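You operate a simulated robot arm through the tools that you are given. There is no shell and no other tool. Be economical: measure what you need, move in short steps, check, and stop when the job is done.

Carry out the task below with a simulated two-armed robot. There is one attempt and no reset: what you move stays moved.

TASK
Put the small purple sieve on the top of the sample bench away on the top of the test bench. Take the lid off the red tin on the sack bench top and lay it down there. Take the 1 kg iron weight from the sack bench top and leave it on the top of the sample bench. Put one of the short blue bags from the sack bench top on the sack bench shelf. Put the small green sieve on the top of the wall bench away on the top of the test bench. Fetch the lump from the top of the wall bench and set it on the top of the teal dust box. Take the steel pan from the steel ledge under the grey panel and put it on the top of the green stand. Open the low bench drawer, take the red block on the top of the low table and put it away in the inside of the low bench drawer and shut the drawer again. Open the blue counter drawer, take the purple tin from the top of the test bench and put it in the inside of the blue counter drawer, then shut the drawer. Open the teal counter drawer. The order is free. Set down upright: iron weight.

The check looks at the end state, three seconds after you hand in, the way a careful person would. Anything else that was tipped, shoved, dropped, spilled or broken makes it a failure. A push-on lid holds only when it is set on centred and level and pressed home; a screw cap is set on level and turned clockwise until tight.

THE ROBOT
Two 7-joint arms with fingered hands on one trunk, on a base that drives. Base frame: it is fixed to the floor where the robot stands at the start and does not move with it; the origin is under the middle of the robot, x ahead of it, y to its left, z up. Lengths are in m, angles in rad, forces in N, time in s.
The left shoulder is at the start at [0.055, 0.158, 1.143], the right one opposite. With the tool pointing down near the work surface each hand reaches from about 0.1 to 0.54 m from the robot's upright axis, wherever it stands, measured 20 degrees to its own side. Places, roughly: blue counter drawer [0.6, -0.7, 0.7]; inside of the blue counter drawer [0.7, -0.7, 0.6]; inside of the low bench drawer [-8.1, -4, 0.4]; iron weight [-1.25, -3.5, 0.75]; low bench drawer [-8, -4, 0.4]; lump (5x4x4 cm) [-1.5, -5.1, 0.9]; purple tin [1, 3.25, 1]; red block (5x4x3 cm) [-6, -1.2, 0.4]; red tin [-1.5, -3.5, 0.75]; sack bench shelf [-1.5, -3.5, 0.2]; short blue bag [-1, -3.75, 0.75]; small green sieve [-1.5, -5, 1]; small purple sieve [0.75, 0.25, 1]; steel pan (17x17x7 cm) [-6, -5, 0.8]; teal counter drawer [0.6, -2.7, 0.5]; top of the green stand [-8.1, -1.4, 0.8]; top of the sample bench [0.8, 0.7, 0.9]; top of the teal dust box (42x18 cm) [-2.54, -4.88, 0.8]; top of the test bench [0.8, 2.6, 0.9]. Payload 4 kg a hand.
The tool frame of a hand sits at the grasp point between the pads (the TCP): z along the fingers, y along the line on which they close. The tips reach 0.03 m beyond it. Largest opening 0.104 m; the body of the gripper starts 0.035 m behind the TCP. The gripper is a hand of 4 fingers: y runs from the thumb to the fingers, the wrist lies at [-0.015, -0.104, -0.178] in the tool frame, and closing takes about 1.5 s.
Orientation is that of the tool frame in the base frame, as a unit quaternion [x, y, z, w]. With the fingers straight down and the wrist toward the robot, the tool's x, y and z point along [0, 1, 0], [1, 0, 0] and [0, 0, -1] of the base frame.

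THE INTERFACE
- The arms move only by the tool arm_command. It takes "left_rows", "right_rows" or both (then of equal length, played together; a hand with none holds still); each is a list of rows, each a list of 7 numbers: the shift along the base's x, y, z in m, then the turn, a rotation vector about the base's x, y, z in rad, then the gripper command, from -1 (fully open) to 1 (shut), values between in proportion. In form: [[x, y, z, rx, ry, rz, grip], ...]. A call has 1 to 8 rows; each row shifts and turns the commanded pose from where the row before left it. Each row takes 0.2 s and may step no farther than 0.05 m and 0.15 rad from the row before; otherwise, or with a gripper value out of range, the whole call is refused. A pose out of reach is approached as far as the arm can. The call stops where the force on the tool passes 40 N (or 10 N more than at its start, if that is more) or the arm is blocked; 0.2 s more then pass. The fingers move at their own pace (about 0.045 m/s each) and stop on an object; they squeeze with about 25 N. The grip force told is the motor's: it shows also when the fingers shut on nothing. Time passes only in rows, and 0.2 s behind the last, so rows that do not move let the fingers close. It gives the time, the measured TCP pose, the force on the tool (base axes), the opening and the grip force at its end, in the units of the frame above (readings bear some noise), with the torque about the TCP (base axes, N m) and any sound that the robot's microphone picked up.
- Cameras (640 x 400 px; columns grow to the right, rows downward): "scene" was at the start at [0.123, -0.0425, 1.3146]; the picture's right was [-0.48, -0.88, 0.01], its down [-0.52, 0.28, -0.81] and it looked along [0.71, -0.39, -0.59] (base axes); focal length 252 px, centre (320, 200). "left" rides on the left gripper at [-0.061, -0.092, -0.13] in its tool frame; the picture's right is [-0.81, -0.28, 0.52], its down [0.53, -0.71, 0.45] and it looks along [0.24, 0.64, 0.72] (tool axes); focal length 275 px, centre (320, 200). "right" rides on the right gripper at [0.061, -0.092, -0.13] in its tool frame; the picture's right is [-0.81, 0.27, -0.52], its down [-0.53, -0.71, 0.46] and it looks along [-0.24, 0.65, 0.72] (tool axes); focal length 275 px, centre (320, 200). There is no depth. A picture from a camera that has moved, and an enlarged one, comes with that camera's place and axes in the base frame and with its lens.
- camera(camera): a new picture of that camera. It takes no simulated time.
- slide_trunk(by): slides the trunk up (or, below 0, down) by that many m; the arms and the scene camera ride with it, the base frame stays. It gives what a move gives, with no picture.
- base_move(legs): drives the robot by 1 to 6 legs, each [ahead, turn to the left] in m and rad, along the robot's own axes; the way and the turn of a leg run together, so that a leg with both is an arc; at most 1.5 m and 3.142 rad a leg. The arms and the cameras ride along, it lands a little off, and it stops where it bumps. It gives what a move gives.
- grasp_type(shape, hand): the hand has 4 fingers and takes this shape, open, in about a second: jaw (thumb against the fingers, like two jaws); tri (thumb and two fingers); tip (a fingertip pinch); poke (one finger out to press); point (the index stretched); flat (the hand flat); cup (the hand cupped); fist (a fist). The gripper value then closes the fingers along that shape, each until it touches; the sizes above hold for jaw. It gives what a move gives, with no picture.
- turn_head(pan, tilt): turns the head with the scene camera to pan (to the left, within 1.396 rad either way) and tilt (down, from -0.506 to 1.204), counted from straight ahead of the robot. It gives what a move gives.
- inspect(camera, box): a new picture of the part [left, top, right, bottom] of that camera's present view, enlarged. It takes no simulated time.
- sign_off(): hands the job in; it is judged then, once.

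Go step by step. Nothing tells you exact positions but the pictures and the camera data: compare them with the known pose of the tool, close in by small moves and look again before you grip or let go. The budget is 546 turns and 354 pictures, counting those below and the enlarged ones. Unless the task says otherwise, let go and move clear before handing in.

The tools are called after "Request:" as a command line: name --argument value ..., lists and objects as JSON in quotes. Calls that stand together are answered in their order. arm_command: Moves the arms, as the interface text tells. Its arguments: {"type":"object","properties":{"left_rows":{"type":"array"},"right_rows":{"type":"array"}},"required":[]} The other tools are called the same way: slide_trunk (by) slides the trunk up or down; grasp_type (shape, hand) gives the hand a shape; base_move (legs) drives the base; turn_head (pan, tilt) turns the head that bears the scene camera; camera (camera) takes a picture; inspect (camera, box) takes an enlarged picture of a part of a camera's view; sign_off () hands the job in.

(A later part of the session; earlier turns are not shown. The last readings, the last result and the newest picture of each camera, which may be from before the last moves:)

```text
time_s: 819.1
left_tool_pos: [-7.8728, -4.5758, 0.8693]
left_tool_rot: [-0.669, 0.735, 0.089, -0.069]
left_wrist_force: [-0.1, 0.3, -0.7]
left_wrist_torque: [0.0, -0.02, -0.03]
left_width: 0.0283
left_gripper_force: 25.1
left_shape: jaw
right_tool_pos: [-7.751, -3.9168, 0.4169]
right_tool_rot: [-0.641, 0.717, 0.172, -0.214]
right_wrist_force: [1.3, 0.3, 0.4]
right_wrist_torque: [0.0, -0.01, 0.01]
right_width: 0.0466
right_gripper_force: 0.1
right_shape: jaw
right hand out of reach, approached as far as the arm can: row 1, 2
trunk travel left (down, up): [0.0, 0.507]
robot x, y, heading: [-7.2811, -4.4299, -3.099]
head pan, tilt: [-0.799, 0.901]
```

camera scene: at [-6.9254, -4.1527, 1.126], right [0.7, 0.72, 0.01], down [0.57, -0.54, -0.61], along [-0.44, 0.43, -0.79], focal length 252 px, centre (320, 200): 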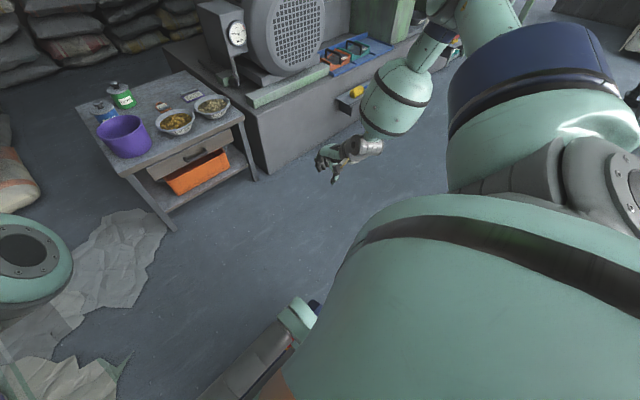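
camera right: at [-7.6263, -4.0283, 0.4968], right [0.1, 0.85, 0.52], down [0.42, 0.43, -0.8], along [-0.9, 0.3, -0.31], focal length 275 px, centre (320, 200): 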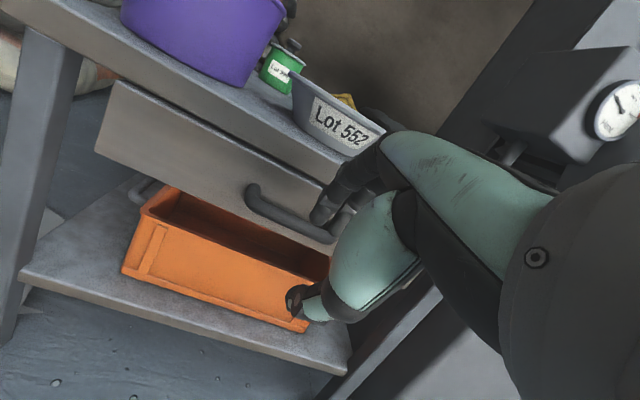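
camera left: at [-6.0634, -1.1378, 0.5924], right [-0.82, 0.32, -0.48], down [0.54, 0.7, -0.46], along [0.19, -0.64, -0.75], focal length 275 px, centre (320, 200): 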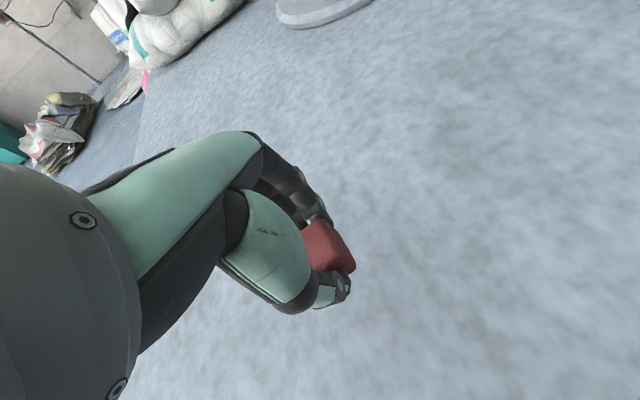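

Request:
base_move --legs '[[0, 0.06], [0.055, 0]]'

Request:
camera --camera "right"

```text
time_s: 820.5
left_tool_pos: [-7.9196, -4.6161, 0.8691]
left_tool_rot: [-0.691, 0.714, 0.087, -0.071]
left_wrist_force: [-0.5, -0.3, -0.3]
left_wrist_torque: [0.0, -0.05, -0.01]
left_width: 0.0287
left_gripper_force: 24.2
left_shape: jaw
right_tool_pos: [-7.8375, -3.9515, 0.417]
right_tool_rot: [-0.663, 0.697, 0.165, -0.218]
right_wrist_force: [0.1, 1.2, 1.0]
right_wrist_torque: [0.02, 0.01, 0.02]
right_width: 0.0466
right_gripper_force: 0.0
right_shape: jaw
trunk travel left (down, up): [0.0, 0.507]
robot x, y, heading: [-7.3405, -4.4393, -3.035]
head pan, tilt: [-0.799, 0.901]
```

```text
49 pictures are left
camera right: at [-7.6921, -4.0117, 0.4845], right [0.06, 0.86, 0.51], down [0.38, 0.46, -0.8], along [-0.92, 0.24, -0.3], focal length 275 px, centre (320, 200)
```

right: 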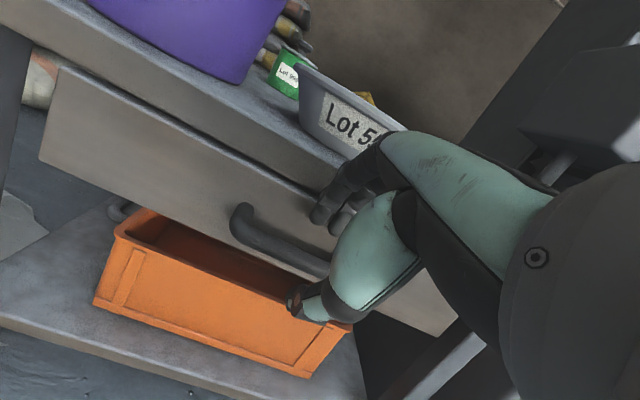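

Request:
arm_command --right_rows '[[-0.012, 0, 0, 0, 0, 0, 0.1], [0, 0, 0, 0, 0, 0, 0.5], [0, 0, 0, 0, 0, 0, 1], [0, 0, 0, 0, 0, 0, 1], [0, 0, 0, 0, 0, 0, 1]]'

Request:
camera --camera "right"

```text
time_s: 821.7
left_tool_pos: [-7.9129, -4.6169, 0.8801]
left_tool_rot: [-0.691, 0.711, 0.099, -0.087]
left_wrist_force: [-0.2, -0.5, -0.1]
left_wrist_torque: [0.01, 0.01, 0.01]
left_width: 0.0285
left_gripper_force: 24.6
left_shape: jaw
right_tool_pos: [-7.8447, -3.9508, 0.422]
right_tool_rot: [-0.661, 0.696, 0.17, -0.223]
right_wrist_force: [-0.4, -0.3, 0.3]
right_wrist_torque: [0.0, 0.03, 0.01]
right_width: 0.0001
right_gripper_force: 23.7
right_shape: jaw
trunk travel left (down, up): [0.0, 0.507]
robot x, y, heading: [-7.3368, -4.4367, -3.037]
head pan, tilt: [-0.799, 0.901]
```

```text
48 pictures are left
camera right: at [-7.699, -4.0115, 0.4881], right [0.06, 0.86, 0.51], down [0.37, 0.45, -0.81], along [-0.93, 0.24, -0.29], focal length 275 px, centre (320, 200)
```

right: 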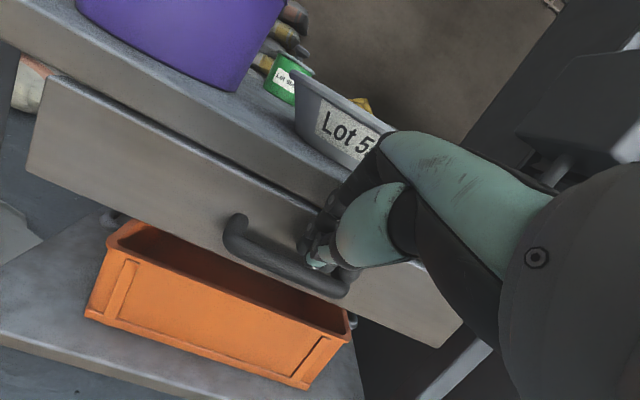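

The bar is about 2 cm lower than the hand can go here. I open, back off, and turn the base slightly left so the handle lies further to the side, where the hand reaches lower.

Request:
arm_command --right_rows '[[0, 0, 0, 0, 0, 0, 0.1], [0, 0, 0, 0, 0, 0, 0.1], [0, 0, 0, 0, 0, 0, 0.1], [0.03, 0, 0, 0, 0, 0, 0.1], [0.03, 0, 0, 0, 0, 0, 0.1]]'

Request:
base_move --legs '[[-0.12, 0], [0, 0.2]]'

Request:
arm_command --right_rows '[[0.01, 0.03, -0.02, 0, 0, -0.06, 0.1], [0.01, 0.03, -0.02, 0, 0, -0.06, 0.1], [0.01, 0.03, -0.02, 0, 0, -0.06, 0.1], [0.01, 0.02, -0.01, 0, 0, 0, 0.1]]'

```text
time_s: 822.9
left_tool_pos: [-7.9097, -4.6163, 0.8822]
left_tool_rot: [-0.691, 0.711, 0.1, -0.088]
left_wrist_force: [-0.1, 0.9, -0.4]
left_wrist_torque: [-0.03, -0.03, 0.0]
left_width: 0.0284
left_gripper_force: 25.0
left_shape: jaw
right_tool_pos: [-7.7828, -3.9519, 0.4227]
right_tool_rot: [-0.663, 0.694, 0.169, -0.223]
right_wrist_force: [0.8, -0.5, 0.0]
right_wrist_torque: [-0.03, -0.04, 0.04]
right_width: 0.0467
right_gripper_force: 0.0
right_shape: jaw
trunk travel left (down, up): [0.0, 0.507]
robot x, y, heading: [-7.3351, -4.4317, -3.033]
head pan, tilt: [-0.799, 0.901]
```

```text
time_s: 824.9
left_tool_pos: [-7.7545, -4.7156, 0.8745]
left_tool_rot: [0.759, -0.638, -0.09, 0.097]
left_wrist_force: [0.3, -0.3, -1.1]
left_wrist_torque: [0.01, 0.01, -0.02]
left_width: 0.0284
left_gripper_force: 25.0
left_shape: jaw
right_tool_pos: [-7.7544, -4.0375, 0.4229]
right_tool_rot: [0.729, -0.625, -0.146, 0.239]
right_wrist_force: [0.1, -0.6, -0.3]
right_wrist_torque: [0.0, -0.02, -0.02]
right_width: 0.0468
right_gripper_force: 0.1
right_shape: jaw
trunk travel left (down, up): [0.0, 0.507]
robot x, y, heading: [-7.2221, -4.4238, -2.836]
head pan, tilt: [-0.799, 0.901]
```

```text
time_s: 825.9
left_tool_pos: [-7.7458, -4.7137, 0.8837]
left_tool_rot: [0.758, -0.636, -0.096, 0.107]
left_wrist_force: [-0.7, 0.5, -0.6]
left_wrist_torque: [-0.01, 0.01, -0.02]
left_width: 0.0282
left_gripper_force: 25.5
left_shape: jaw
right_tool_pos: [-7.7104, -3.9282, 0.3578]
right_tool_rot: [-0.668, 0.687, 0.171, -0.229]
right_wrist_force: [0.0, 0.0, -0.3]
right_wrist_torque: [0.01, -0.03, 0.03]
right_width: 0.0469
right_gripper_force: 0.1
right_shape: jaw
trunk travel left (down, up): [0.0, 0.507]
robot x, y, heading: [-7.223, -4.4261, -2.838]
head pan, tilt: [-0.799, 0.901]
```

Now it reaches lower. I align at z≈0.40 and look.

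Request:
arm_command --right_rows '[[0, -0.015, 0.02, 0, 0, 0, 0.05], [-0.02, -0.015, 0.02, 0, 0, 0, 0.05], [-0.03, 0, 0, 0, 0, 0, 0.05]]'

Request:
camera --camera "right"

```text
time_s: 826.7
left_tool_pos: [-7.7466, -4.7136, 0.8828]
left_tool_rot: [0.758, -0.637, -0.094, 0.106]
left_wrist_force: [-0.3, 0.7, -0.7]
left_wrist_torque: [0.03, -0.03, 0.02]
left_width: 0.0284
left_gripper_force: 24.4
left_shape: jaw
right_tool_pos: [-7.7594, -3.956, 0.4006]
right_tool_rot: [-0.667, 0.688, 0.171, -0.229]
right_wrist_force: [0.0, 0.2, -0.4]
right_wrist_torque: [0.01, 0.01, 0.01]
right_width: 0.0492
right_gripper_force: 0.1
right_shape: jaw
trunk travel left (down, up): [0.0, 0.507]
robot x, y, heading: [-7.2219, -4.427, -2.841]
head pan, tilt: [-0.799, 0.901]
```

```text
47 pictures are left
camera right: at [-7.6112, -4.0128, 0.4638], right [0.05, 0.86, 0.51], down [0.35, 0.46, -0.81], along [-0.93, 0.22, -0.28], focal length 275 px, centre (320, 200)
```

right: 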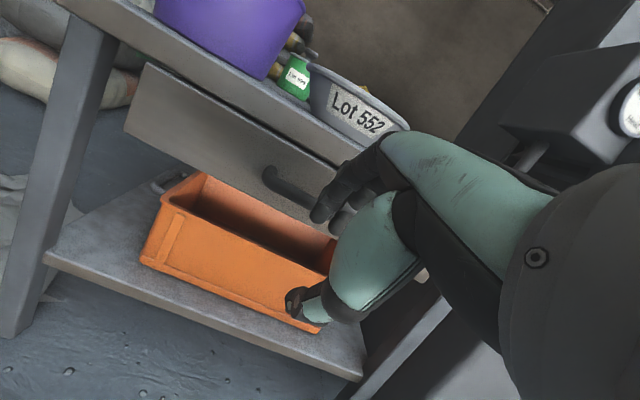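

Request:
arm_command --right_rows '[[0, 0, 0.017, 0, 0, 0, 0.05], [-0.025, 0, 0, 0, 0, 0, 0.05], [-0.025, 0, 0, 0, 0, 0, 0.05], [-0.023, 0, 0, 0, 0, 0, 0.05], [0, 0, -0.012, 0, 0, 0, 0.05]]'

Request:
camera --camera "right"

```text
time_s: 827.9
left_tool_pos: [-7.7466, -4.7144, 0.8828]
left_tool_rot: [0.758, -0.637, -0.096, 0.106]
left_wrist_force: [-0.6, -0.3, -0.3]
left_wrist_torque: [0.06, 0.01, -0.01]
left_width: 0.0283
left_gripper_force: 25.0
left_shape: jaw
right_tool_pos: [-7.8334, -3.9549, 0.405]
right_tool_rot: [-0.668, 0.687, 0.171, -0.229]
right_wrist_force: [0.3, 0.5, 0.9]
right_wrist_torque: [-0.01, -0.03, 0.01]
right_width: 0.0489
right_gripper_force: 0.1
right_shape: jaw
trunk travel left (down, up): [0.0, 0.507]
robot x, y, heading: [-7.2219, -4.4232, -2.837]
head pan, tilt: [-0.799, 0.901]
```

```text
46 pictures are left
camera right: at [-7.6855, -4.0119, 0.4676], right [0.05, 0.86, 0.51], down [0.35, 0.46, -0.81], along [-0.93, 0.22, -0.28], focal length 275 px, centre (320, 200)
```

right: 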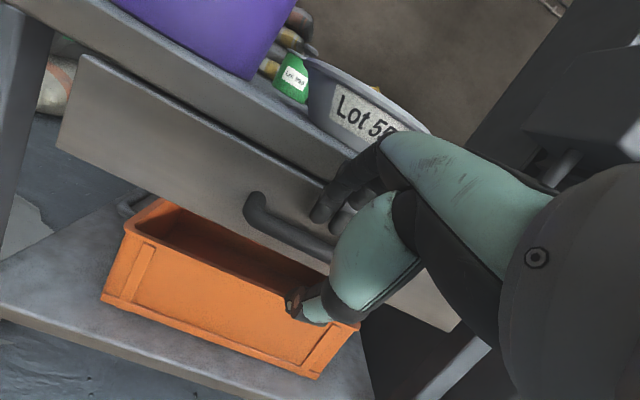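

Request:
arm_command --right_rows '[[-0.008, 0, -0.004, 0, 0, 0, 0.1], [0, 0, 0, 0, 0, 0, 0.5], [0, 0, 0, 0, 0, 0, 1], [0, 0, 0, 0, 0, 0, 1], [0, 0, 0, 0, 0, 0, 1]]'

Request:
camera --camera "right"

```text
time_s: 829.1
left_tool_pos: [-7.7447, -4.7138, 0.8832]
left_tool_rot: [0.758, -0.637, -0.095, 0.106]
left_wrist_force: [0.2, 0.5, -0.4]
left_wrist_torque: [0.0, -0.01, 0.02]
left_width: 0.0283
left_gripper_force: 24.6
left_shape: jaw
right_tool_pos: [-7.8403, -3.9564, 0.4006]
right_tool_rot: [-0.668, 0.687, 0.17, -0.23]
right_wrist_force: [1.7, -0.3, 3.2]
right_wrist_torque: [0.04, 0.02, 0.06]
right_width: 0.0083
right_gripper_force: 24.4
right_shape: jaw
trunk travel left (down, up): [0.0, 0.507]
robot x, y, heading: [-7.2218, -4.4242, -2.838]
head pan, tilt: [-0.799, 0.901]
```

```text
45 pictures are left
camera right: at [-7.6929, -4.0121, 0.4646], right [0.05, 0.86, 0.51], down [0.35, 0.46, -0.81], along [-0.93, 0.22, -0.28], focal length 275 px, centre (320, 200)
```

right: 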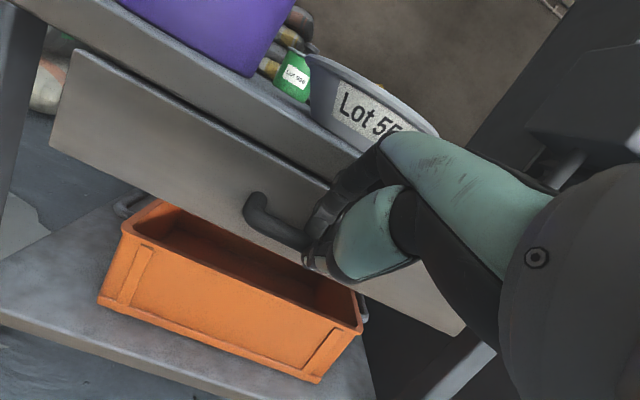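

The bar is gripped (8 mm). I pull straight along +x.

Request:
arm_command --right_rows '[[0.01, 0, 0, 0, 0, 0, 1], [0.02, 0, 0, 0, 0, 0, 1], [0.025, 0, 0, 0, 0, 0, 1], [0.025, 0, 0, 0, 0, 0, 1]]'

Request:
camera --camera "right"

```text
time_s: 830.1
left_tool_pos: [-7.7445, -4.7142, 0.8822]
left_tool_rot: [0.758, -0.637, -0.095, 0.106]
left_wrist_force: [-0.1, -0.5, -0.6]
left_wrist_torque: [0.02, 0.0, -0.03]
left_width: 0.0285
left_gripper_force: 24.9
left_shape: jaw
right_tool_pos: [-7.761, -3.9568, 0.4003]
right_tool_rot: [-0.668, 0.687, 0.173, -0.23]
right_wrist_force: [1.6, 6.5, 11.8]
right_wrist_torque: [0.14, 0.23, -0.11]
right_width: 0.0085
right_gripper_force: 25.1
right_shape: jaw
trunk travel left (down, up): [0.0, 0.507]
robot x, y, heading: [-7.2222, -4.4241, -2.838]
head pan, tilt: [-0.799, 0.901]
```

```text
44 pictures are left
camera right: at [-7.6132, -4.0132, 0.4639], right [0.05, 0.86, 0.51], down [0.35, 0.46, -0.81], along [-0.93, 0.22, -0.28], focal length 275 px, centre (320, 200)
```

right: 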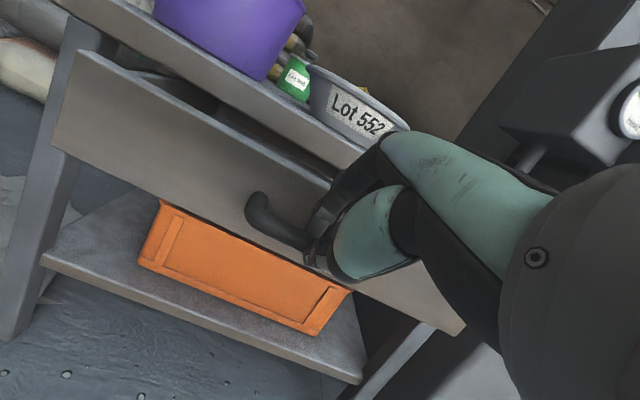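

Drawer opens (8 cm). I keep pulling.

Request:
arm_command --right_rows '[[0.025, 0, 0, 0, 0, 0, 1], [0.025, 0, 0, 0, 0, 0, 1], [0.025, 0, 0, 0, 0, 0, 1], [0.02, 0, 0, 0, 0, 0, 1]]'

Request:
turn_head --pan -0.6 --tilt 0.75

Request:
camera --camera "scene"

```text
time_s: 831.1
left_tool_pos: [-7.7447, -4.7135, 0.8824]
left_tool_rot: [0.757, -0.637, -0.095, 0.106]
left_wrist_force: [0.5, 0.8, -0.7]
left_wrist_torque: [-0.02, 0.0, 0.02]
left_width: 0.0283
left_gripper_force: 25.2
left_shape: jaw
right_tool_pos: [-7.6652, -3.9566, 0.3992]
right_tool_rot: [-0.668, 0.687, 0.172, -0.23]
right_wrist_force: [1.1, 14.3, 16.5]
right_wrist_torque: [0.23, 0.39, -0.29]
right_width: 0.0088
right_gripper_force: 25.0
right_shape: jaw
trunk travel left (down, up): [0.0, 0.507]
robot x, y, heading: [-7.2179, -4.4242, -2.841]
head pan, tilt: [-0.799, 0.901]
```

```text
time_s: 831.8
left_tool_pos: [-7.7457, -4.7127, 0.8832]
left_tool_rot: [0.758, -0.636, -0.095, 0.106]
left_wrist_force: [0.1, -0.7, -0.1]
left_wrist_torque: [0.03, 0.01, 0.0]
left_width: 0.0284
left_gripper_force: 24.9
left_shape: jaw
right_tool_pos: [-7.6653, -3.9589, 0.3991]
right_tool_rot: [-0.667, 0.687, 0.172, -0.229]
right_wrist_force: [1.6, 11.9, 14.7]
right_wrist_torque: [0.24, 0.34, -0.31]
right_width: 0.0089
right_gripper_force: 24.5
right_shape: jaw
trunk travel left (down, up): [0.0, 0.507]
robot x, y, heading: [-7.2204, -4.4246, -2.842]
head pan, tilt: [-0.6, 0.75]
```

```text
43 pictures are left
camera scene: at [-7.3408, -4.4144, 0.9552], right [0.29, 0.96, 0.01], down [0.66, -0.2, -0.72], along [-0.69, 0.22, -0.69], focal length 252 px, centre (320, 200)
```

scene: 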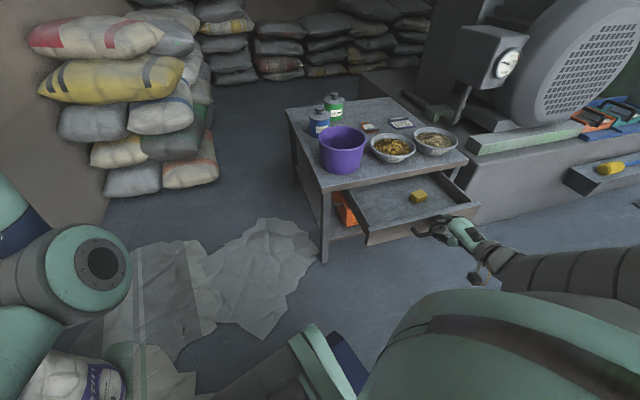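

The drawer is open about 17 cm (a yellow block lies inside). I release the handle and reposition so the left hand can reach in.

Request:
arm_command --right_rows '[[0, 0, 0, 0, 0, 0, 0.5], [0, 0, 0, 0, 0, 0, 0], [0, 0, 0, 0, 0, 0, -0.1], [0.02, 0, -0.003, 0, 0, 0, -0.1], [0.03, 0, -0.005, 0, 0, 0, -0.1], [0.03, 0.02, 0.02, 0, 0, 0, -0.1], [0.02, 0.02, 0.03, 0, 0, 0, -0.1]]'

Request:
base_move --legs '[[-0.36, 0]]'

Request:
slide_trunk --by 0.24

Request:
camera --camera "scene"

```text
time_s: 833.4
left_tool_pos: [-7.7458, -4.7135, 0.8828]
left_tool_rot: [0.757, -0.638, -0.096, 0.106]
left_wrist_force: [-0.2, 0.5, 0.2]
left_wrist_torque: [0.02, -0.02, 0.01]
left_width: 0.0284
left_gripper_force: 25.1
left_shape: jaw
right_tool_pos: [-7.5654, -3.9163, 0.4434]
right_tool_rot: [-0.665, 0.689, 0.169, -0.233]
right_wrist_force: [-0.2, 0.1, -1.2]
right_wrist_torque: [0.01, 0.04, 0.03]
right_width: 0.0573
right_gripper_force: 0.0
right_shape: jaw
trunk travel left (down, up): [0.0, 0.507]
robot x, y, heading: [-7.219, -4.423, -2.834]
head pan, tilt: [-0.6, 0.75]
```

```text
time_s: 835.7
left_tool_pos: [-7.3963, -4.6051, 0.8825]
left_tool_rot: [0.759, -0.635, -0.096, 0.106]
left_wrist_force: [1.2, 0.7, -1.0]
left_wrist_torque: [-0.02, -0.01, 0.0]
left_width: 0.0285
left_gripper_force: 25.2
left_shape: jaw
right_tool_pos: [-7.2206, -3.8081, 0.4417]
right_tool_rot: [-0.669, 0.686, 0.17, -0.231]
right_wrist_force: [0.8, 0.4, -0.7]
right_wrist_torque: [-0.03, 0.01, 0.0]
right_width: 0.0572
right_gripper_force: 0.3
right_shape: jaw
trunk travel left (down, up): [0.0, 0.507]
robot x, y, heading: [-6.8708, -4.3136, -2.833]
head pan, tilt: [-0.6, 0.75]
```

```text
time_s: 838.2
left_tool_pos: [-7.3918, -4.6045, 1.1335]
left_tool_rot: [0.758, -0.631, -0.106, 0.124]
left_wrist_force: [-0.9, -0.2, 0.2]
left_wrist_torque: [0.01, -0.02, 0.01]
left_width: 0.0283
left_gripper_force: 25.2
left_shape: jaw
right_tool_pos: [-7.216, -3.8057, 0.6844]
right_tool_rot: [-0.668, 0.684, 0.172, -0.236]
right_wrist_force: [1.0, 1.0, 0.0]
right_wrist_torque: [0.0, -0.01, -0.02]
right_width: 0.0571
right_gripper_force: 0.1
right_shape: jaw
trunk travel left (down, up): [-0.24, 0.267]
robot x, y, heading: [-6.8712, -4.3143, -2.835]
head pan, tilt: [-0.6, 0.75]
```

```text
42 pictures are left
camera scene: at [-6.9978, -4.3054, 1.1944], right [0.29, 0.96, 0.01], down [0.66, -0.19, -0.72], along [-0.69, 0.21, -0.69], focal length 252 px, centre (320, 200)
```

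scene: 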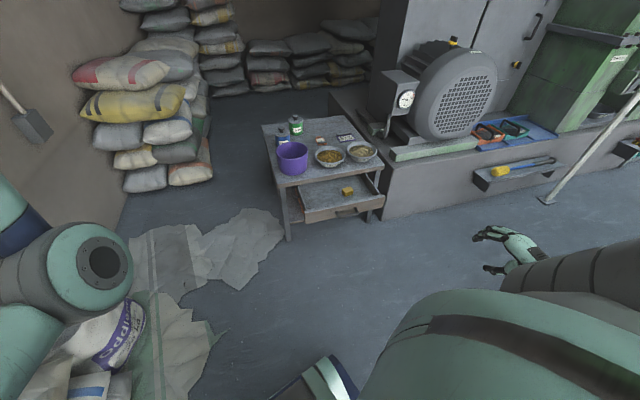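

Request:
base_move --legs '[[0, -0.9], [0, -0.97]]'

Request:
base_move --legs '[[0.34, 0], [0, 1.52]]'

Request:
turn_head --pan 0.0 --tilt 0.75

Request:
camera --camera "scene"

```text
time_s: 843.4
left_tool_pos: [-7.0004, -3.7294, 1.1263]
left_tool_rot: [0.053, 0.986, 0.16, 0.011]
left_wrist_force: [-0.7, 0.4, -0.8]
left_wrist_torque: [0.01, -0.01, -0.01]
left_width: 0.0286
left_gripper_force: 24.4
left_shape: jaw
right_tool_pos: [-6.2872, -4.1322, 0.6832]
right_tool_rot: [0.15, 0.945, 0.292, -0.001]
right_wrist_force: [0.0, -0.8, 1.4]
right_wrist_torque: [-0.03, -0.02, 0.03]
right_width: 0.0572
right_gripper_force: 0.0
right_shape: jaw
trunk travel left (down, up): [-0.24, 0.267]
robot x, y, heading: [-6.8805, -4.3168, 1.586]
head pan, tilt: [-0.6, 0.75]
```

```text
time_s: 849.4
left_tool_pos: [-7.4713, -4.077, 1.1313]
left_tool_rot: [-0.647, 0.743, 0.132, -0.113]
left_wrist_force: [-0.6, 0.0, -0.3]
left_wrist_torque: [0.0, -0.03, -0.02]
left_width: 0.0284
left_gripper_force: 24.7
left_shape: jaw
right_tool_pos: [-7.0438, -3.3765, 0.687]
right_tool_rot: [-0.548, 0.782, 0.212, -0.209]
right_wrist_force: [-0.6, 0.0, -0.2]
right_wrist_torque: [0.01, -0.02, -0.01]
right_width: 0.0571
right_gripper_force: 0.1
right_shape: jaw
trunk travel left (down, up): [-0.24, 0.267]
robot x, y, heading: [-6.8867, -3.9659, 3.129]
head pan, tilt: [-0.6, 0.75]
```

```text
time_s: 850.4
left_tool_pos: [-7.4608, -4.0767, 1.1413]
left_tool_rot: [-0.647, 0.739, 0.142, -0.127]
left_wrist_force: [0.3, 0.3, -0.7]
left_wrist_torque: [-0.01, -0.02, -0.01]
left_width: 0.0284
left_gripper_force: 25.0
left_shape: jaw
right_tool_pos: [-7.0368, -3.3779, 0.6884]
right_tool_rot: [-0.547, 0.78, 0.216, -0.214]
right_wrist_force: [0.2, -1.0, 0.0]
right_wrist_torque: [0.01, 0.03, 0.0]
right_width: 0.057
right_gripper_force: 0.1
right_shape: jaw
trunk travel left (down, up): [-0.24, 0.267]
robot x, y, heading: [-6.888, -3.9689, 3.128]
head pan, tilt: [0.0, 0.75]
```

```text
41 pictures are left
camera scene: at [-7.0184, -3.9669, 1.1943], right [0.01, 1.0, 0.0], down [0.69, -0.01, -0.72], along [-0.72, 0.01, -0.69], focal length 252 px, centre (320, 200)
```

scene: 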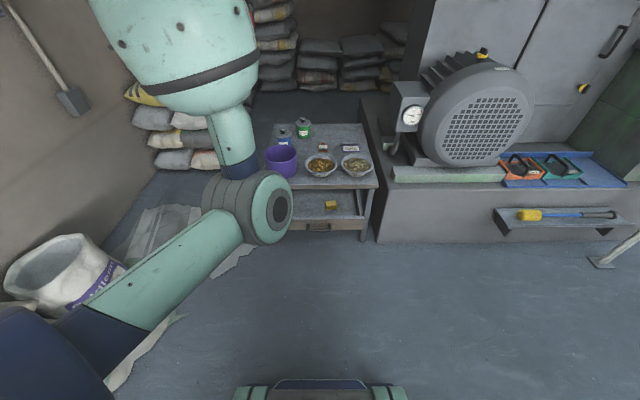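

I straighten the left hand, drive 0.2 closer and lower it in a far arc toward the drawer opening.

Request:
arm_command --left_rows '[[-0.02, 0.01, -0.03, -0.011, -0.093, 0, 1], [-0.02, 0.01, -0.03, -0.011, -0.093, 0, 1], [-0.02, 0.01, -0.03, -0.011, -0.093, 0, 1], [-0.01, 0, -0.03, -0.011, -0.093, 0, 1]]'

Request:
base_move --legs '[[0.2, 0]]'

Request:
arm_command --left_rows '[[-0.02, -0.01, -0.03, 0, 0, 0, 1], [-0.01, 0, -0.04, 0, 0, 0, 1], [0, 0, -0.045, 0, 0, 0, 1], [0, 0, -0.045, 0, 0, 0, 1], [0, 0, -0.045, 0, 0, 0, 1]]'

Request:
camera --camera "left"

```text
time_s: 851.4
left_tool_pos: [-7.5334, -4.0436, 1.0177]
left_tool_rot: [-0.657, 0.753, -0.002, 0.008]
left_wrist_force: [-0.3, -0.6, -0.4]
left_wrist_torque: [0.0, -0.03, -0.03]
left_width: 0.0288
left_gripper_force: 25.0
left_shape: jaw
left hand out of reach, approached as far as the arm can: row 1
right_tool_pos: [-7.0363, -3.3771, 0.6879]
right_tool_rot: [-0.547, 0.781, 0.215, -0.213]
right_wrist_force: [-0.3, -0.5, -1.0]
right_wrist_torque: [0.02, -0.02, 0.02]
right_width: 0.057
right_gripper_force: 0.1
right_shape: jaw
trunk travel left (down, up): [-0.24, 0.267]
robot x, y, heading: [-6.8889, -3.9684, 3.128]
head pan, tilt: [0.0, 0.75]
```

```text
time_s: 853.0
left_tool_pos: [-7.7355, -4.0428, 1.0178]
left_tool_rot: [-0.657, 0.754, -0.001, 0.006]
left_wrist_force: [0.3, -0.3, -0.2]
left_wrist_torque: [-0.01, -0.01, 0.02]
left_width: 0.0282
left_gripper_force: 24.8
left_shape: jaw
right_tool_pos: [-7.2396, -3.3746, 0.6892]
right_tool_rot: [-0.547, 0.78, 0.215, -0.214]
right_wrist_force: [0.2, 0.2, 0.9]
right_wrist_torque: [0.01, -0.01, 0.0]
right_width: 0.057
right_gripper_force: 0.1
right_shape: jaw
trunk travel left (down, up): [-0.24, 0.267]
robot x, y, heading: [-7.0905, -3.9655, 3.133]
head pan, tilt: [0.0, 0.75]
```

```text
time_s: 854.2
left_tool_pos: [-7.7521, -4.0527, 0.8191]
left_tool_rot: [-0.657, 0.754, 0.003, 0.002]
left_wrist_force: [0.2, -0.4, -1.0]
left_wrist_torque: [-0.01, 0.02, -0.02]
left_width: 0.0283
left_gripper_force: 24.8
left_shape: jaw
right_tool_pos: [-7.2317, -3.3766, 0.6909]
right_tool_rot: [-0.546, 0.779, 0.218, -0.217]
right_wrist_force: [0.5, -1.3, 0.1]
right_wrist_torque: [-0.02, 0.0, 0.04]
right_width: 0.0571
right_gripper_force: 0.1
right_shape: jaw
trunk travel left (down, up): [-0.24, 0.267]
robot x, y, heading: [-7.0933, -3.9697, 3.127]
head pan, tilt: [0.0, 0.75]
```

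```text
40 pictures are left
camera left: at [-7.652, -4.0053, 0.9496], right [0.38, 0.77, -0.51], down [0.63, -0.62, -0.46], along [-0.67, -0.15, -0.72], focal length 275 px, centre (320, 200)
```

left: 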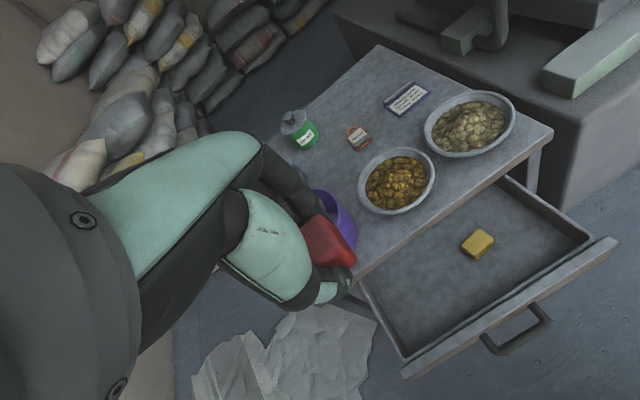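

The drawer's opening spans x −7.74…−7.87, y −4.12…−3.80. I move the block over [-7.795, -4.0] and lower further.

Request:
arm_command --left_rows '[[-0.015, 0.02, -0.03, 0, 0, 0, 1], [-0.015, 0.02, -0.035, 0, 0, 0, 1], [-0.012, 0.012, -0.04, 0, 0, 0, 1], [0, 0, -0.045, 0, 0, 0, 1]]'

Request:
slide_trunk --by -0.09

Request:
camera --camera "left"

```text
time_s: 855.2
left_tool_pos: [-7.7951, -4.0024, 0.6699]
left_tool_rot: [-0.658, 0.753, 0.003, 0.003]
left_wrist_force: [-0.4, 0.0, -0.1]
left_wrist_torque: [0.01, -0.01, -0.02]
left_width: 0.0285
left_gripper_force: 24.9
left_shape: jaw
right_tool_pos: [-7.2334, -3.3752, 0.6909]
right_tool_rot: [-0.546, 0.779, 0.218, -0.218]
right_wrist_force: [-1.0, 0.4, 0.4]
right_wrist_torque: [-0.02, -0.02, 0.03]
right_width: 0.0572
right_gripper_force: 0.0
right_shape: jaw
trunk travel left (down, up): [-0.24, 0.267]
robot x, y, heading: [-7.0911, -3.9658, 3.132]
head pan, tilt: [0.0, 0.75]
```

```text
time_s: 856.4
left_tool_pos: [-7.7955, -4.0019, 0.5801]
left_tool_rot: [-0.658, 0.753, 0.003, 0.003]
left_wrist_force: [-0.9, -0.1, -0.8]
left_wrist_torque: [0.01, -0.03, -0.02]
left_width: 0.0281
left_gripper_force: 24.5
left_shape: jaw
right_tool_pos: [-7.2328, -3.3755, 0.6002]
right_tool_rot: [-0.546, 0.779, 0.219, -0.218]
right_wrist_force: [0.3, -0.5, 0.8]
right_wrist_torque: [0.02, 0.0, 0.01]
right_width: 0.0571
right_gripper_force: 0.0
right_shape: jaw
trunk travel left (down, up): [-0.15, 0.357]
robot x, y, heading: [-7.0893, -3.9648, 3.127]
head pan, tilt: [0.0, 0.75]
```

```text
39 pictures are left
camera left: at [-7.6953, -3.954, 0.7107], right [0.38, 0.77, -0.51], down [0.63, -0.62, -0.46], along [-0.67, -0.15, -0.73], focal length 275 px, centre (320, 200)
```

left: 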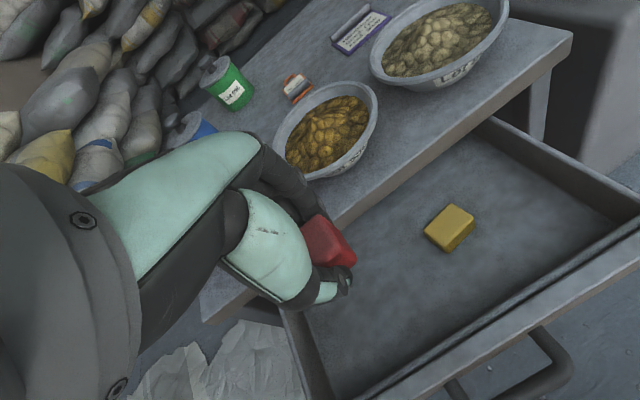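

Request:
arm_command --left_rows '[[0, 0, -0.035, 0, 0, 0, 1], [0, 0, -0.035, 0, 0, 0, 1], [0, 0, -0.03, 0, 0, 0, 1], [0, 0, -0.02, 0, 0, 0, 1]]'

Request:
camera --camera "left"

```text
time_s: 857.4
left_tool_pos: [-7.7973, -4.0018, 0.4579]
left_tool_rot: [-0.658, 0.753, 0.001, 0.002]
left_wrist_force: [0.3, 1.2, -0.4]
left_wrist_torque: [-0.01, -0.02, -0.05]
left_width: 0.0287
left_gripper_force: 24.2
left_shape: jaw
right_tool_pos: [-7.232, -3.3752, 0.6013]
right_tool_rot: [-0.546, 0.779, 0.217, -0.218]
right_wrist_force: [0.8, 0.2, -0.3]
right_wrist_torque: [0.01, 0.03, 0.01]
right_width: 0.0569
right_gripper_force: 0.1
right_shape: jaw
trunk travel left (down, up): [-0.15, 0.357]
robot x, y, heading: [-7.0903, -3.9632, 3.134]
head pan, tilt: [0.0, 0.75]
```

```text
38 pictures are left
camera left: at [-7.6975, -3.9538, 0.5887], right [0.38, 0.77, -0.51], down [0.63, -0.62, -0.46], along [-0.67, -0.15, -0.73], focal length 275 px, centre (320, 200)
```

left: 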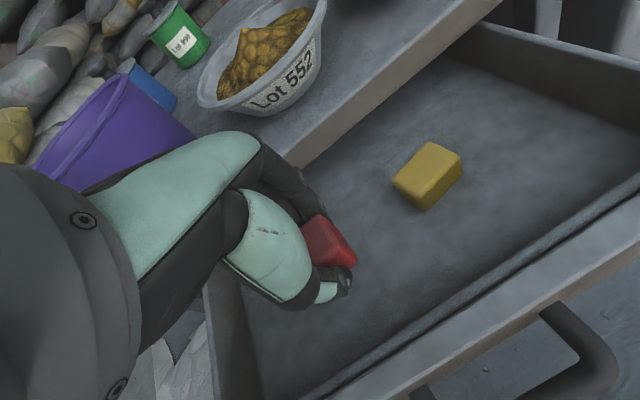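

Request:
arm_command --left_rows '[[0.01, 0, -0.012, 0, 0, 0, 1], [0, 0, -0.012, 0, 0, 0, 1]]'

Request:
arm_command --left_rows '[[0, 0, -0.012, 0, 0, 0, 1]]'

Request:
arm_command --left_rows '[[0, 0, -0.012, 0, 0, 0, 1]]'

Request:
camera --camera "left"

```text
time_s: 858.0
left_tool_pos: [-7.7875, -4.0022, 0.4355]
left_tool_rot: [-0.657, 0.754, 0.002, 0.002]
left_wrist_force: [-0.5, 0.6, -0.4]
left_wrist_torque: [0.0, 0.01, 0.02]
left_width: 0.0285
left_gripper_force: 24.8
left_shape: jaw
right_tool_pos: [-7.232, -3.3751, 0.6005]
right_tool_rot: [-0.546, 0.779, 0.219, -0.218]
right_wrist_force: [-0.4, 0.0, 0.4]
right_wrist_torque: [-0.01, -0.02, 0.01]
right_width: 0.0569
right_gripper_force: 0.0
right_shape: jaw
trunk travel left (down, up): [-0.15, 0.357]
robot x, y, heading: [-7.0908, -3.9634, 3.131]
head pan, tilt: [0.0, 0.75]
```

```text
time_s: 858.4
left_tool_pos: [-7.7875, -4.0011, 0.4232]
left_tool_rot: [-0.657, 0.753, 0.001, 0.002]
left_wrist_force: [0.0, -0.3, -0.5]
left_wrist_torque: [0.04, -0.01, 0.01]
left_width: 0.0283
left_gripper_force: 25.1
left_shape: jaw
left hand out of reach, approached as far as the arm can: row 1
right_tool_pos: [-7.2318, -3.3766, 0.6019]
right_tool_rot: [-0.546, 0.779, 0.218, -0.218]
right_wrist_force: [-0.7, -0.5, 0.3]
right_wrist_torque: [-0.02, -0.01, 0.01]
right_width: 0.0571
right_gripper_force: 0.1
right_shape: jaw
trunk travel left (down, up): [-0.15, 0.357]
robot x, y, heading: [-7.0902, -3.9649, 3.13]
head pan, tilt: [0.0, 0.75]
```

```text
time_s: 858.8
left_tool_pos: [-7.7809, -4.0055, 0.4122]
left_tool_rot: [-0.657, 0.754, 0.002, 0.002]
left_wrist_force: [-1.1, 0.9, -0.2]
left_wrist_torque: [0.0, 0.02, -0.01]
left_width: 0.0283
left_gripper_force: 25.3
left_shape: jaw
left hand out of reach, approached as far as the arm can: row 1
right_tool_pos: [-7.2324, -3.3759, 0.6]
right_tool_rot: [-0.546, 0.779, 0.218, -0.218]
right_wrist_force: [0.7, -0.1, -0.4]
right_wrist_torque: [0.02, -0.02, 0.02]
right_width: 0.0571
right_gripper_force: 0.1
right_shape: jaw
trunk travel left (down, up): [-0.15, 0.357]
robot x, y, heading: [-7.0943, -3.9669, 3.127]
head pan, tilt: [0.0, 0.75]
```

```text
37 pictures are left
camera left: at [-7.6814, -3.9586, 0.5439], right [0.38, 0.77, -0.51], down [0.64, -0.62, -0.46], along [-0.67, -0.15, -0.73], focal length 275 px, centre (320, 200)
```

left: 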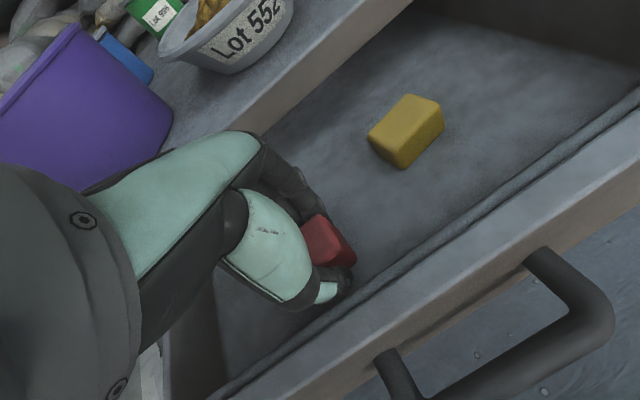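

Request:
slide_trunk --by -0.012

Request:
slide_trunk --by -0.008

Request:
slide_trunk --by -0.006

```text
time_s: 859.4
left_tool_pos: [-7.7816, -4.0062, 0.4004]
left_tool_rot: [-0.657, 0.754, 0.001, 0.002]
left_wrist_force: [-2.3, 1.6, -0.7]
left_wrist_torque: [-0.01, -0.01, 0.04]
left_width: 0.0284
left_gripper_force: 24.7
left_shape: jaw
right_tool_pos: [-7.2313, -3.3744, 0.5882]
right_tool_rot: [-0.546, 0.779, 0.218, -0.218]
right_wrist_force: [0.4, -0.3, -0.5]
right_wrist_torque: [0.01, -0.03, 0.03]
right_width: 0.0569
right_gripper_force: 0.0
right_shape: jaw
trunk travel left (down, up): [-0.138, 0.369]
robot x, y, heading: [-7.0913, -3.9656, 3.131]
head pan, tilt: [0.0, 0.75]
```

```text
time_s: 860.0
left_tool_pos: [-7.7814, -4.0063, 0.3933]
left_tool_rot: [-0.658, 0.753, 0.002, 0.002]
left_wrist_force: [-1.5, -0.1, 3.2]
left_wrist_torque: [-0.02, -0.05, -0.03]
left_width: 0.0287
left_gripper_force: 24.5
left_shape: jaw
right_tool_pos: [-7.2313, -3.3761, 0.581]
right_tool_rot: [-0.547, 0.778, 0.218, -0.218]
right_wrist_force: [0.4, -0.2, -0.3]
right_wrist_torque: [-0.01, 0.0, -0.02]
right_width: 0.0571
right_gripper_force: 0.1
right_shape: jaw
trunk travel left (down, up): [-0.13, 0.377]
robot x, y, heading: [-7.0908, -3.9635, 3.131]
head pan, tilt: [0.0, 0.75]
```

```text
time_s: 860.6
left_tool_pos: [-7.7825, -4.007, 0.3919]
left_tool_rot: [-0.657, 0.754, 0.006, -0.001]
left_wrist_force: [-1.3, -3.0, 22.8]
left_wrist_torque: [-0.05, -0.42, -0.01]
left_width: 0.029
left_gripper_force: 25.4
left_shape: jaw
right_tool_pos: [-7.2305, -3.3756, 0.5736]
right_tool_rot: [-0.545, 0.779, 0.22, -0.219]
right_wrist_force: [-0.4, -1.0, -0.4]
right_wrist_torque: [0.01, 0.0, -0.01]
right_width: 0.0572
right_gripper_force: 0.1
right_shape: jaw
trunk travel left (down, up): [-0.124, 0.383]
robot x, y, heading: [-7.0931, -3.9647, 3.13]
head pan, tilt: [0.0, 0.75]
```

The block touches the drawer floor. I release it gently and raise straight up.

Request:
arm_command --left_rows '[[0, 0, 0.003, 0, 0, 0, 0.5], [0, 0, 0, 0, 0, 0, 0.2], [0, 0, 0, 0, 0, 0, 0.1], [0, 0, 0.01, 0, 0, 0, 0.1], [0, 0, 0.03, 0, 0, 0, 0.1], [0, 0, 0.04, 0, 0, 0, 0.1], [0, 0, 0.04, 0, 0, 0, 0.1], [0, 0, 0.045, 0, 0, 0, 0.1]]'

Request:
camera --camera "left"

```text
time_s: 862.4
left_tool_pos: [-7.7741, -4.0038, 0.5588]
left_tool_rot: [-0.658, 0.753, 0.002, 0.001]
left_wrist_force: [0.5, -0.4, 0.5]
left_wrist_torque: [0.02, 0.04, -0.01]
left_width: 0.0465
left_gripper_force: 0.0
left_shape: jaw
right_tool_pos: [-7.231, -3.375, 0.5737]
right_tool_rot: [-0.546, 0.779, 0.219, -0.219]
right_wrist_force: [0.2, -0.3, -0.5]
right_wrist_torque: [0.0, 0.04, -0.02]
right_width: 0.057
right_gripper_force: 0.0
right_shape: jaw
trunk travel left (down, up): [-0.124, 0.383]
robot x, y, heading: [-7.0916, -3.9631, 3.133]
head pan, tilt: [0.0, 0.75]
```

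```text
36 pictures are left
camera left: at [-7.6754, -3.9565, 0.6893], right [0.38, 0.77, -0.51], down [0.63, -0.62, -0.46], along [-0.67, -0.15, -0.73], focal length 275 px, centre (320, 200)
```

left: 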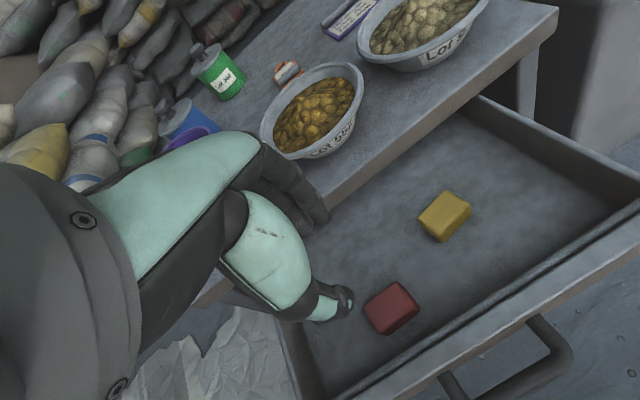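

The red block lies in the drawer next to the yellow one. I back off, make a fist with the left hand pitched forward, and lower it in front of the handle to push the drawer shut.

Request:
arm_command --left_rows '[[0, 0, 0.04, 0, 0, 0, 0.3], [0, 0, 0.04, 0, 0, 0, 1]]'

Request:
base_move --legs '[[-0.33, 0]]'

Request:
arm_command --left_rows '[[0, 0.01, -0.02, 0, 0.1, 0, 1], [0, 0.01, -0.03, 0, 0.1, 0, 1], [0, 0.01, -0.04, 0, 0.1, 0, 1], [0, 0, -0.045, 0, 0.1, 0, 1], [0, 0, -0.045, 0, 0.1, 0, 1], [0, 0, -0.045, 0, 0, 0, 1]]'

Request:
camera --camera "left"

```text
time_s: 863.0
left_tool_pos: [-7.7744, -4.0056, 0.6381]
left_tool_rot: [-0.657, 0.754, 0.002, 0.003]
left_wrist_force: [0.0, 0.9, -0.4]
left_wrist_torque: [-0.02, -0.01, -0.01]
left_width: 0.0023
left_gripper_force: 0.0
left_shape: jaw
right_tool_pos: [-7.2316, -3.3755, 0.5743]
right_tool_rot: [-0.546, 0.779, 0.218, -0.218]
right_wrist_force: [0.2, 0.5, -0.8]
right_wrist_torque: [-0.02, 0.0, 0.0]
right_width: 0.0572
right_gripper_force: 0.0
right_shape: jaw
trunk travel left (down, up): [-0.124, 0.383]
robot x, y, heading: [-7.0914, -3.9639, 3.129]
head pan, tilt: [0.0, 0.75]
```

```text
time_s: 865.1
left_tool_pos: [-7.4461, -4.0045, 0.6392]
left_tool_rot: [-0.655, 0.756, 0.003, 0.001]
left_wrist_force: [-0.6, 0.9, -0.8]
left_wrist_torque: [0.02, -0.01, 0.0]
left_width: 0.0
left_gripper_force: 25.3
left_shape: jaw
right_tool_pos: [-6.8987, -3.3801, 0.5752]
right_tool_rot: [-0.542, 0.782, 0.22, -0.217]
right_wrist_force: [0.0, -0.3, 0.6]
right_wrist_torque: [-0.02, 0.01, -0.02]
right_width: 0.057
right_gripper_force: 0.0
right_shape: jaw
trunk travel left (down, up): [-0.124, 0.383]
robot x, y, heading: [-6.7659, -3.9693, 3.124]
head pan, tilt: [0.0, 0.75]
```

```text
time_s: 866.1
left_tool_pos: [-7.5014, -3.9741, 0.693]
left_tool_rot: [-0.628, 0.72, 0.201, -0.216]
left_wrist_force: [0.0, 0.8, 0.7]
left_wrist_torque: [-0.02, -0.02, 0.02]
left_width: 0.0
left_gripper_force: 25.4
left_shape: jaw
right_tool_pos: [-6.8831, -3.3797, 0.5792]
right_tool_rot: [-0.539, 0.779, 0.227, -0.227]
right_wrist_force: [-0.2, -0.3, 0.6]
right_wrist_torque: [-0.01, -0.02, 0.0]
right_width: 0.0571
right_gripper_force: 0.1
right_shape: jaw
trunk travel left (down, up): [-0.124, 0.383]
robot x, y, heading: [-6.7622, -3.9709, 3.12]
head pan, tilt: [0.0, 0.75]
stopped in row 4 (left hand): the arm was blocked; the commanded pose is now the measured one
```

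```text
35 pictures are left
camera left: at [-7.3444, -3.9275, 0.7458], right [0.03, 0.78, -0.63], down [0.26, -0.61, -0.74], along [-0.96, -0.14, -0.22], focal length 275 px, centre (320, 200)
```

left: 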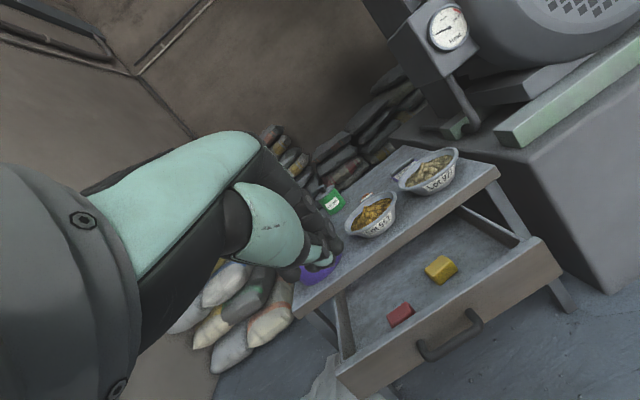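

The left can't pitch that low. I'll use the right hand again from its earlier working position; first I raise the left hand and relocate the base.

Request:
arm_command --left_rows '[[0, 0, 0.045, 0, -0.1, 0, 0], [0, 0, 0.045, 0, -0.1, 0, 0], [0, 0, 0.045, 0, -0.1, 0, 0], [0, 0, 0.045, 0, -0.1, 0, 0], [0, 0, 0.03, 0, 0, 0, 0]]'

Request:
base_move --legs '[[0, 0.8], [0, 0.79]]'

Request:
base_move --legs '[[0.42, 0], [0, -1.27]]'

```text
time_s: 867.3
left_tool_pos: [-7.4973, -3.9727, 0.8883]
left_tool_rot: [-0.654, 0.752, 0.063, -0.06]
left_wrist_force: [-0.6, -0.4, -0.1]
left_wrist_torque: [0.0, 0.0, 0.01]
left_width: 0.0515
left_gripper_force: 0.1
left_shape: jaw
right_tool_pos: [-6.8849, -3.3791, 0.5784]
right_tool_rot: [-0.54, 0.778, 0.226, -0.226]
right_wrist_force: [0.1, -0.6, -0.5]
right_wrist_torque: [0.02, 0.02, -0.03]
right_width: 0.0571
right_gripper_force: 0.0
right_shape: jaw
trunk travel left (down, up): [-0.124, 0.383]
robot x, y, heading: [-6.7631, -3.9687, 3.125]
head pan, tilt: [0.0, 0.75]
```

```text
time_s: 871.9
left_tool_pos: [-6.7382, -4.7041, 0.8877]
left_tool_rot: [0.995, -0.052, 0.0, 0.088]
left_wrist_force: [-0.6, -0.1, 0.4]
left_wrist_torque: [0.01, 0.04, -0.04]
left_width: 0.0519
left_gripper_force: 0.1
left_shape: jaw
right_tool_pos: [-7.3502, -4.112, 0.5791]
right_tool_rot: [0.935, -0.155, 0.004, 0.32]
right_wrist_force: [0.5, 1.1, 0.1]
right_wrist_torque: [-0.01, -0.04, -0.01]
right_width: 0.057
right_gripper_force: 0.1
right_shape: jaw
trunk travel left (down, up): [-0.124, 0.383]
robot x, y, heading: [-6.7696, -3.968, -1.561]
head pan, tilt: [0.0, 0.75]
```

```text
time_s: 873.8
left_tool_pos: [-6.7387, -4.9484, 0.9067]
left_tool_rot: [0.994, -0.055, 0.0, 0.097]
left_wrist_force: [0.6, -0.1, -0.5]
left_wrist_torque: [0.04, 0.04, 0.0]
left_width: 0.0517
left_gripper_force: 0.0
left_shape: jaw
right_tool_pos: [-7.3472, -4.3652, 0.5828]
right_tool_rot: [0.93, -0.156, 0.007, 0.333]
right_wrist_force: [1.0, 0.0, -0.3]
right_wrist_torque: [0.04, 0.02, -0.06]
right_width: 0.0572
right_gripper_force: 0.0
right_shape: jaw
trunk travel left (down, up): [-0.124, 0.383]
robot x, y, heading: [-6.7688, -4.2405, -1.563]
head pan, tilt: [0.0, 0.75]
stopped in leg 1: the force on the tool passed its limit (the readings are from after the stop); the commanded pose is now the measured one
```

The left hand touched the hose at the wall; I back a little, then turn.

Request:
base_move --legs '[[-0.1, 0], [0, -1.27]]'

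Request:
camera --camera "scene"

```text
time_s: 878.1
left_tool_pos: [-7.436, -4.3721, 0.9095]
left_tool_rot: [0.763, -0.639, -0.06, 0.08]
left_wrist_force: [0.1, -0.9, -0.5]
left_wrist_torque: [0.01, 0.0, 0.01]
left_width: 0.0518
left_gripper_force: 0.1
left_shape: jaw
right_tool_pos: [-7.0523, -3.6228, 0.583]
right_tool_rot: [-0.652, 0.68, 0.195, -0.273]
right_wrist_force: [-0.4, -0.7, -0.1]
right_wrist_torque: [0.02, 0.01, -0.01]
right_width: 0.0572
right_gripper_force: 0.0
right_shape: jaw
trunk travel left (down, up): [-0.124, 0.383]
robot x, y, heading: [-6.7696, -4.1505, -2.84]
head pan, tilt: [0.0, 0.75]
```

```text
34 pictures are left
camera scene: at [-6.892, -4.1866, 1.0778], right [-0.29, 0.96, 0.0], down [0.66, 0.2, -0.72], along [-0.69, -0.21, -0.69], focal length 252 px, centre (320, 200)
```

scene: 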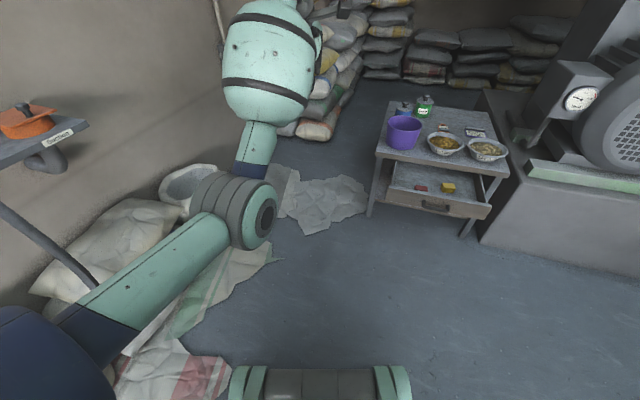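

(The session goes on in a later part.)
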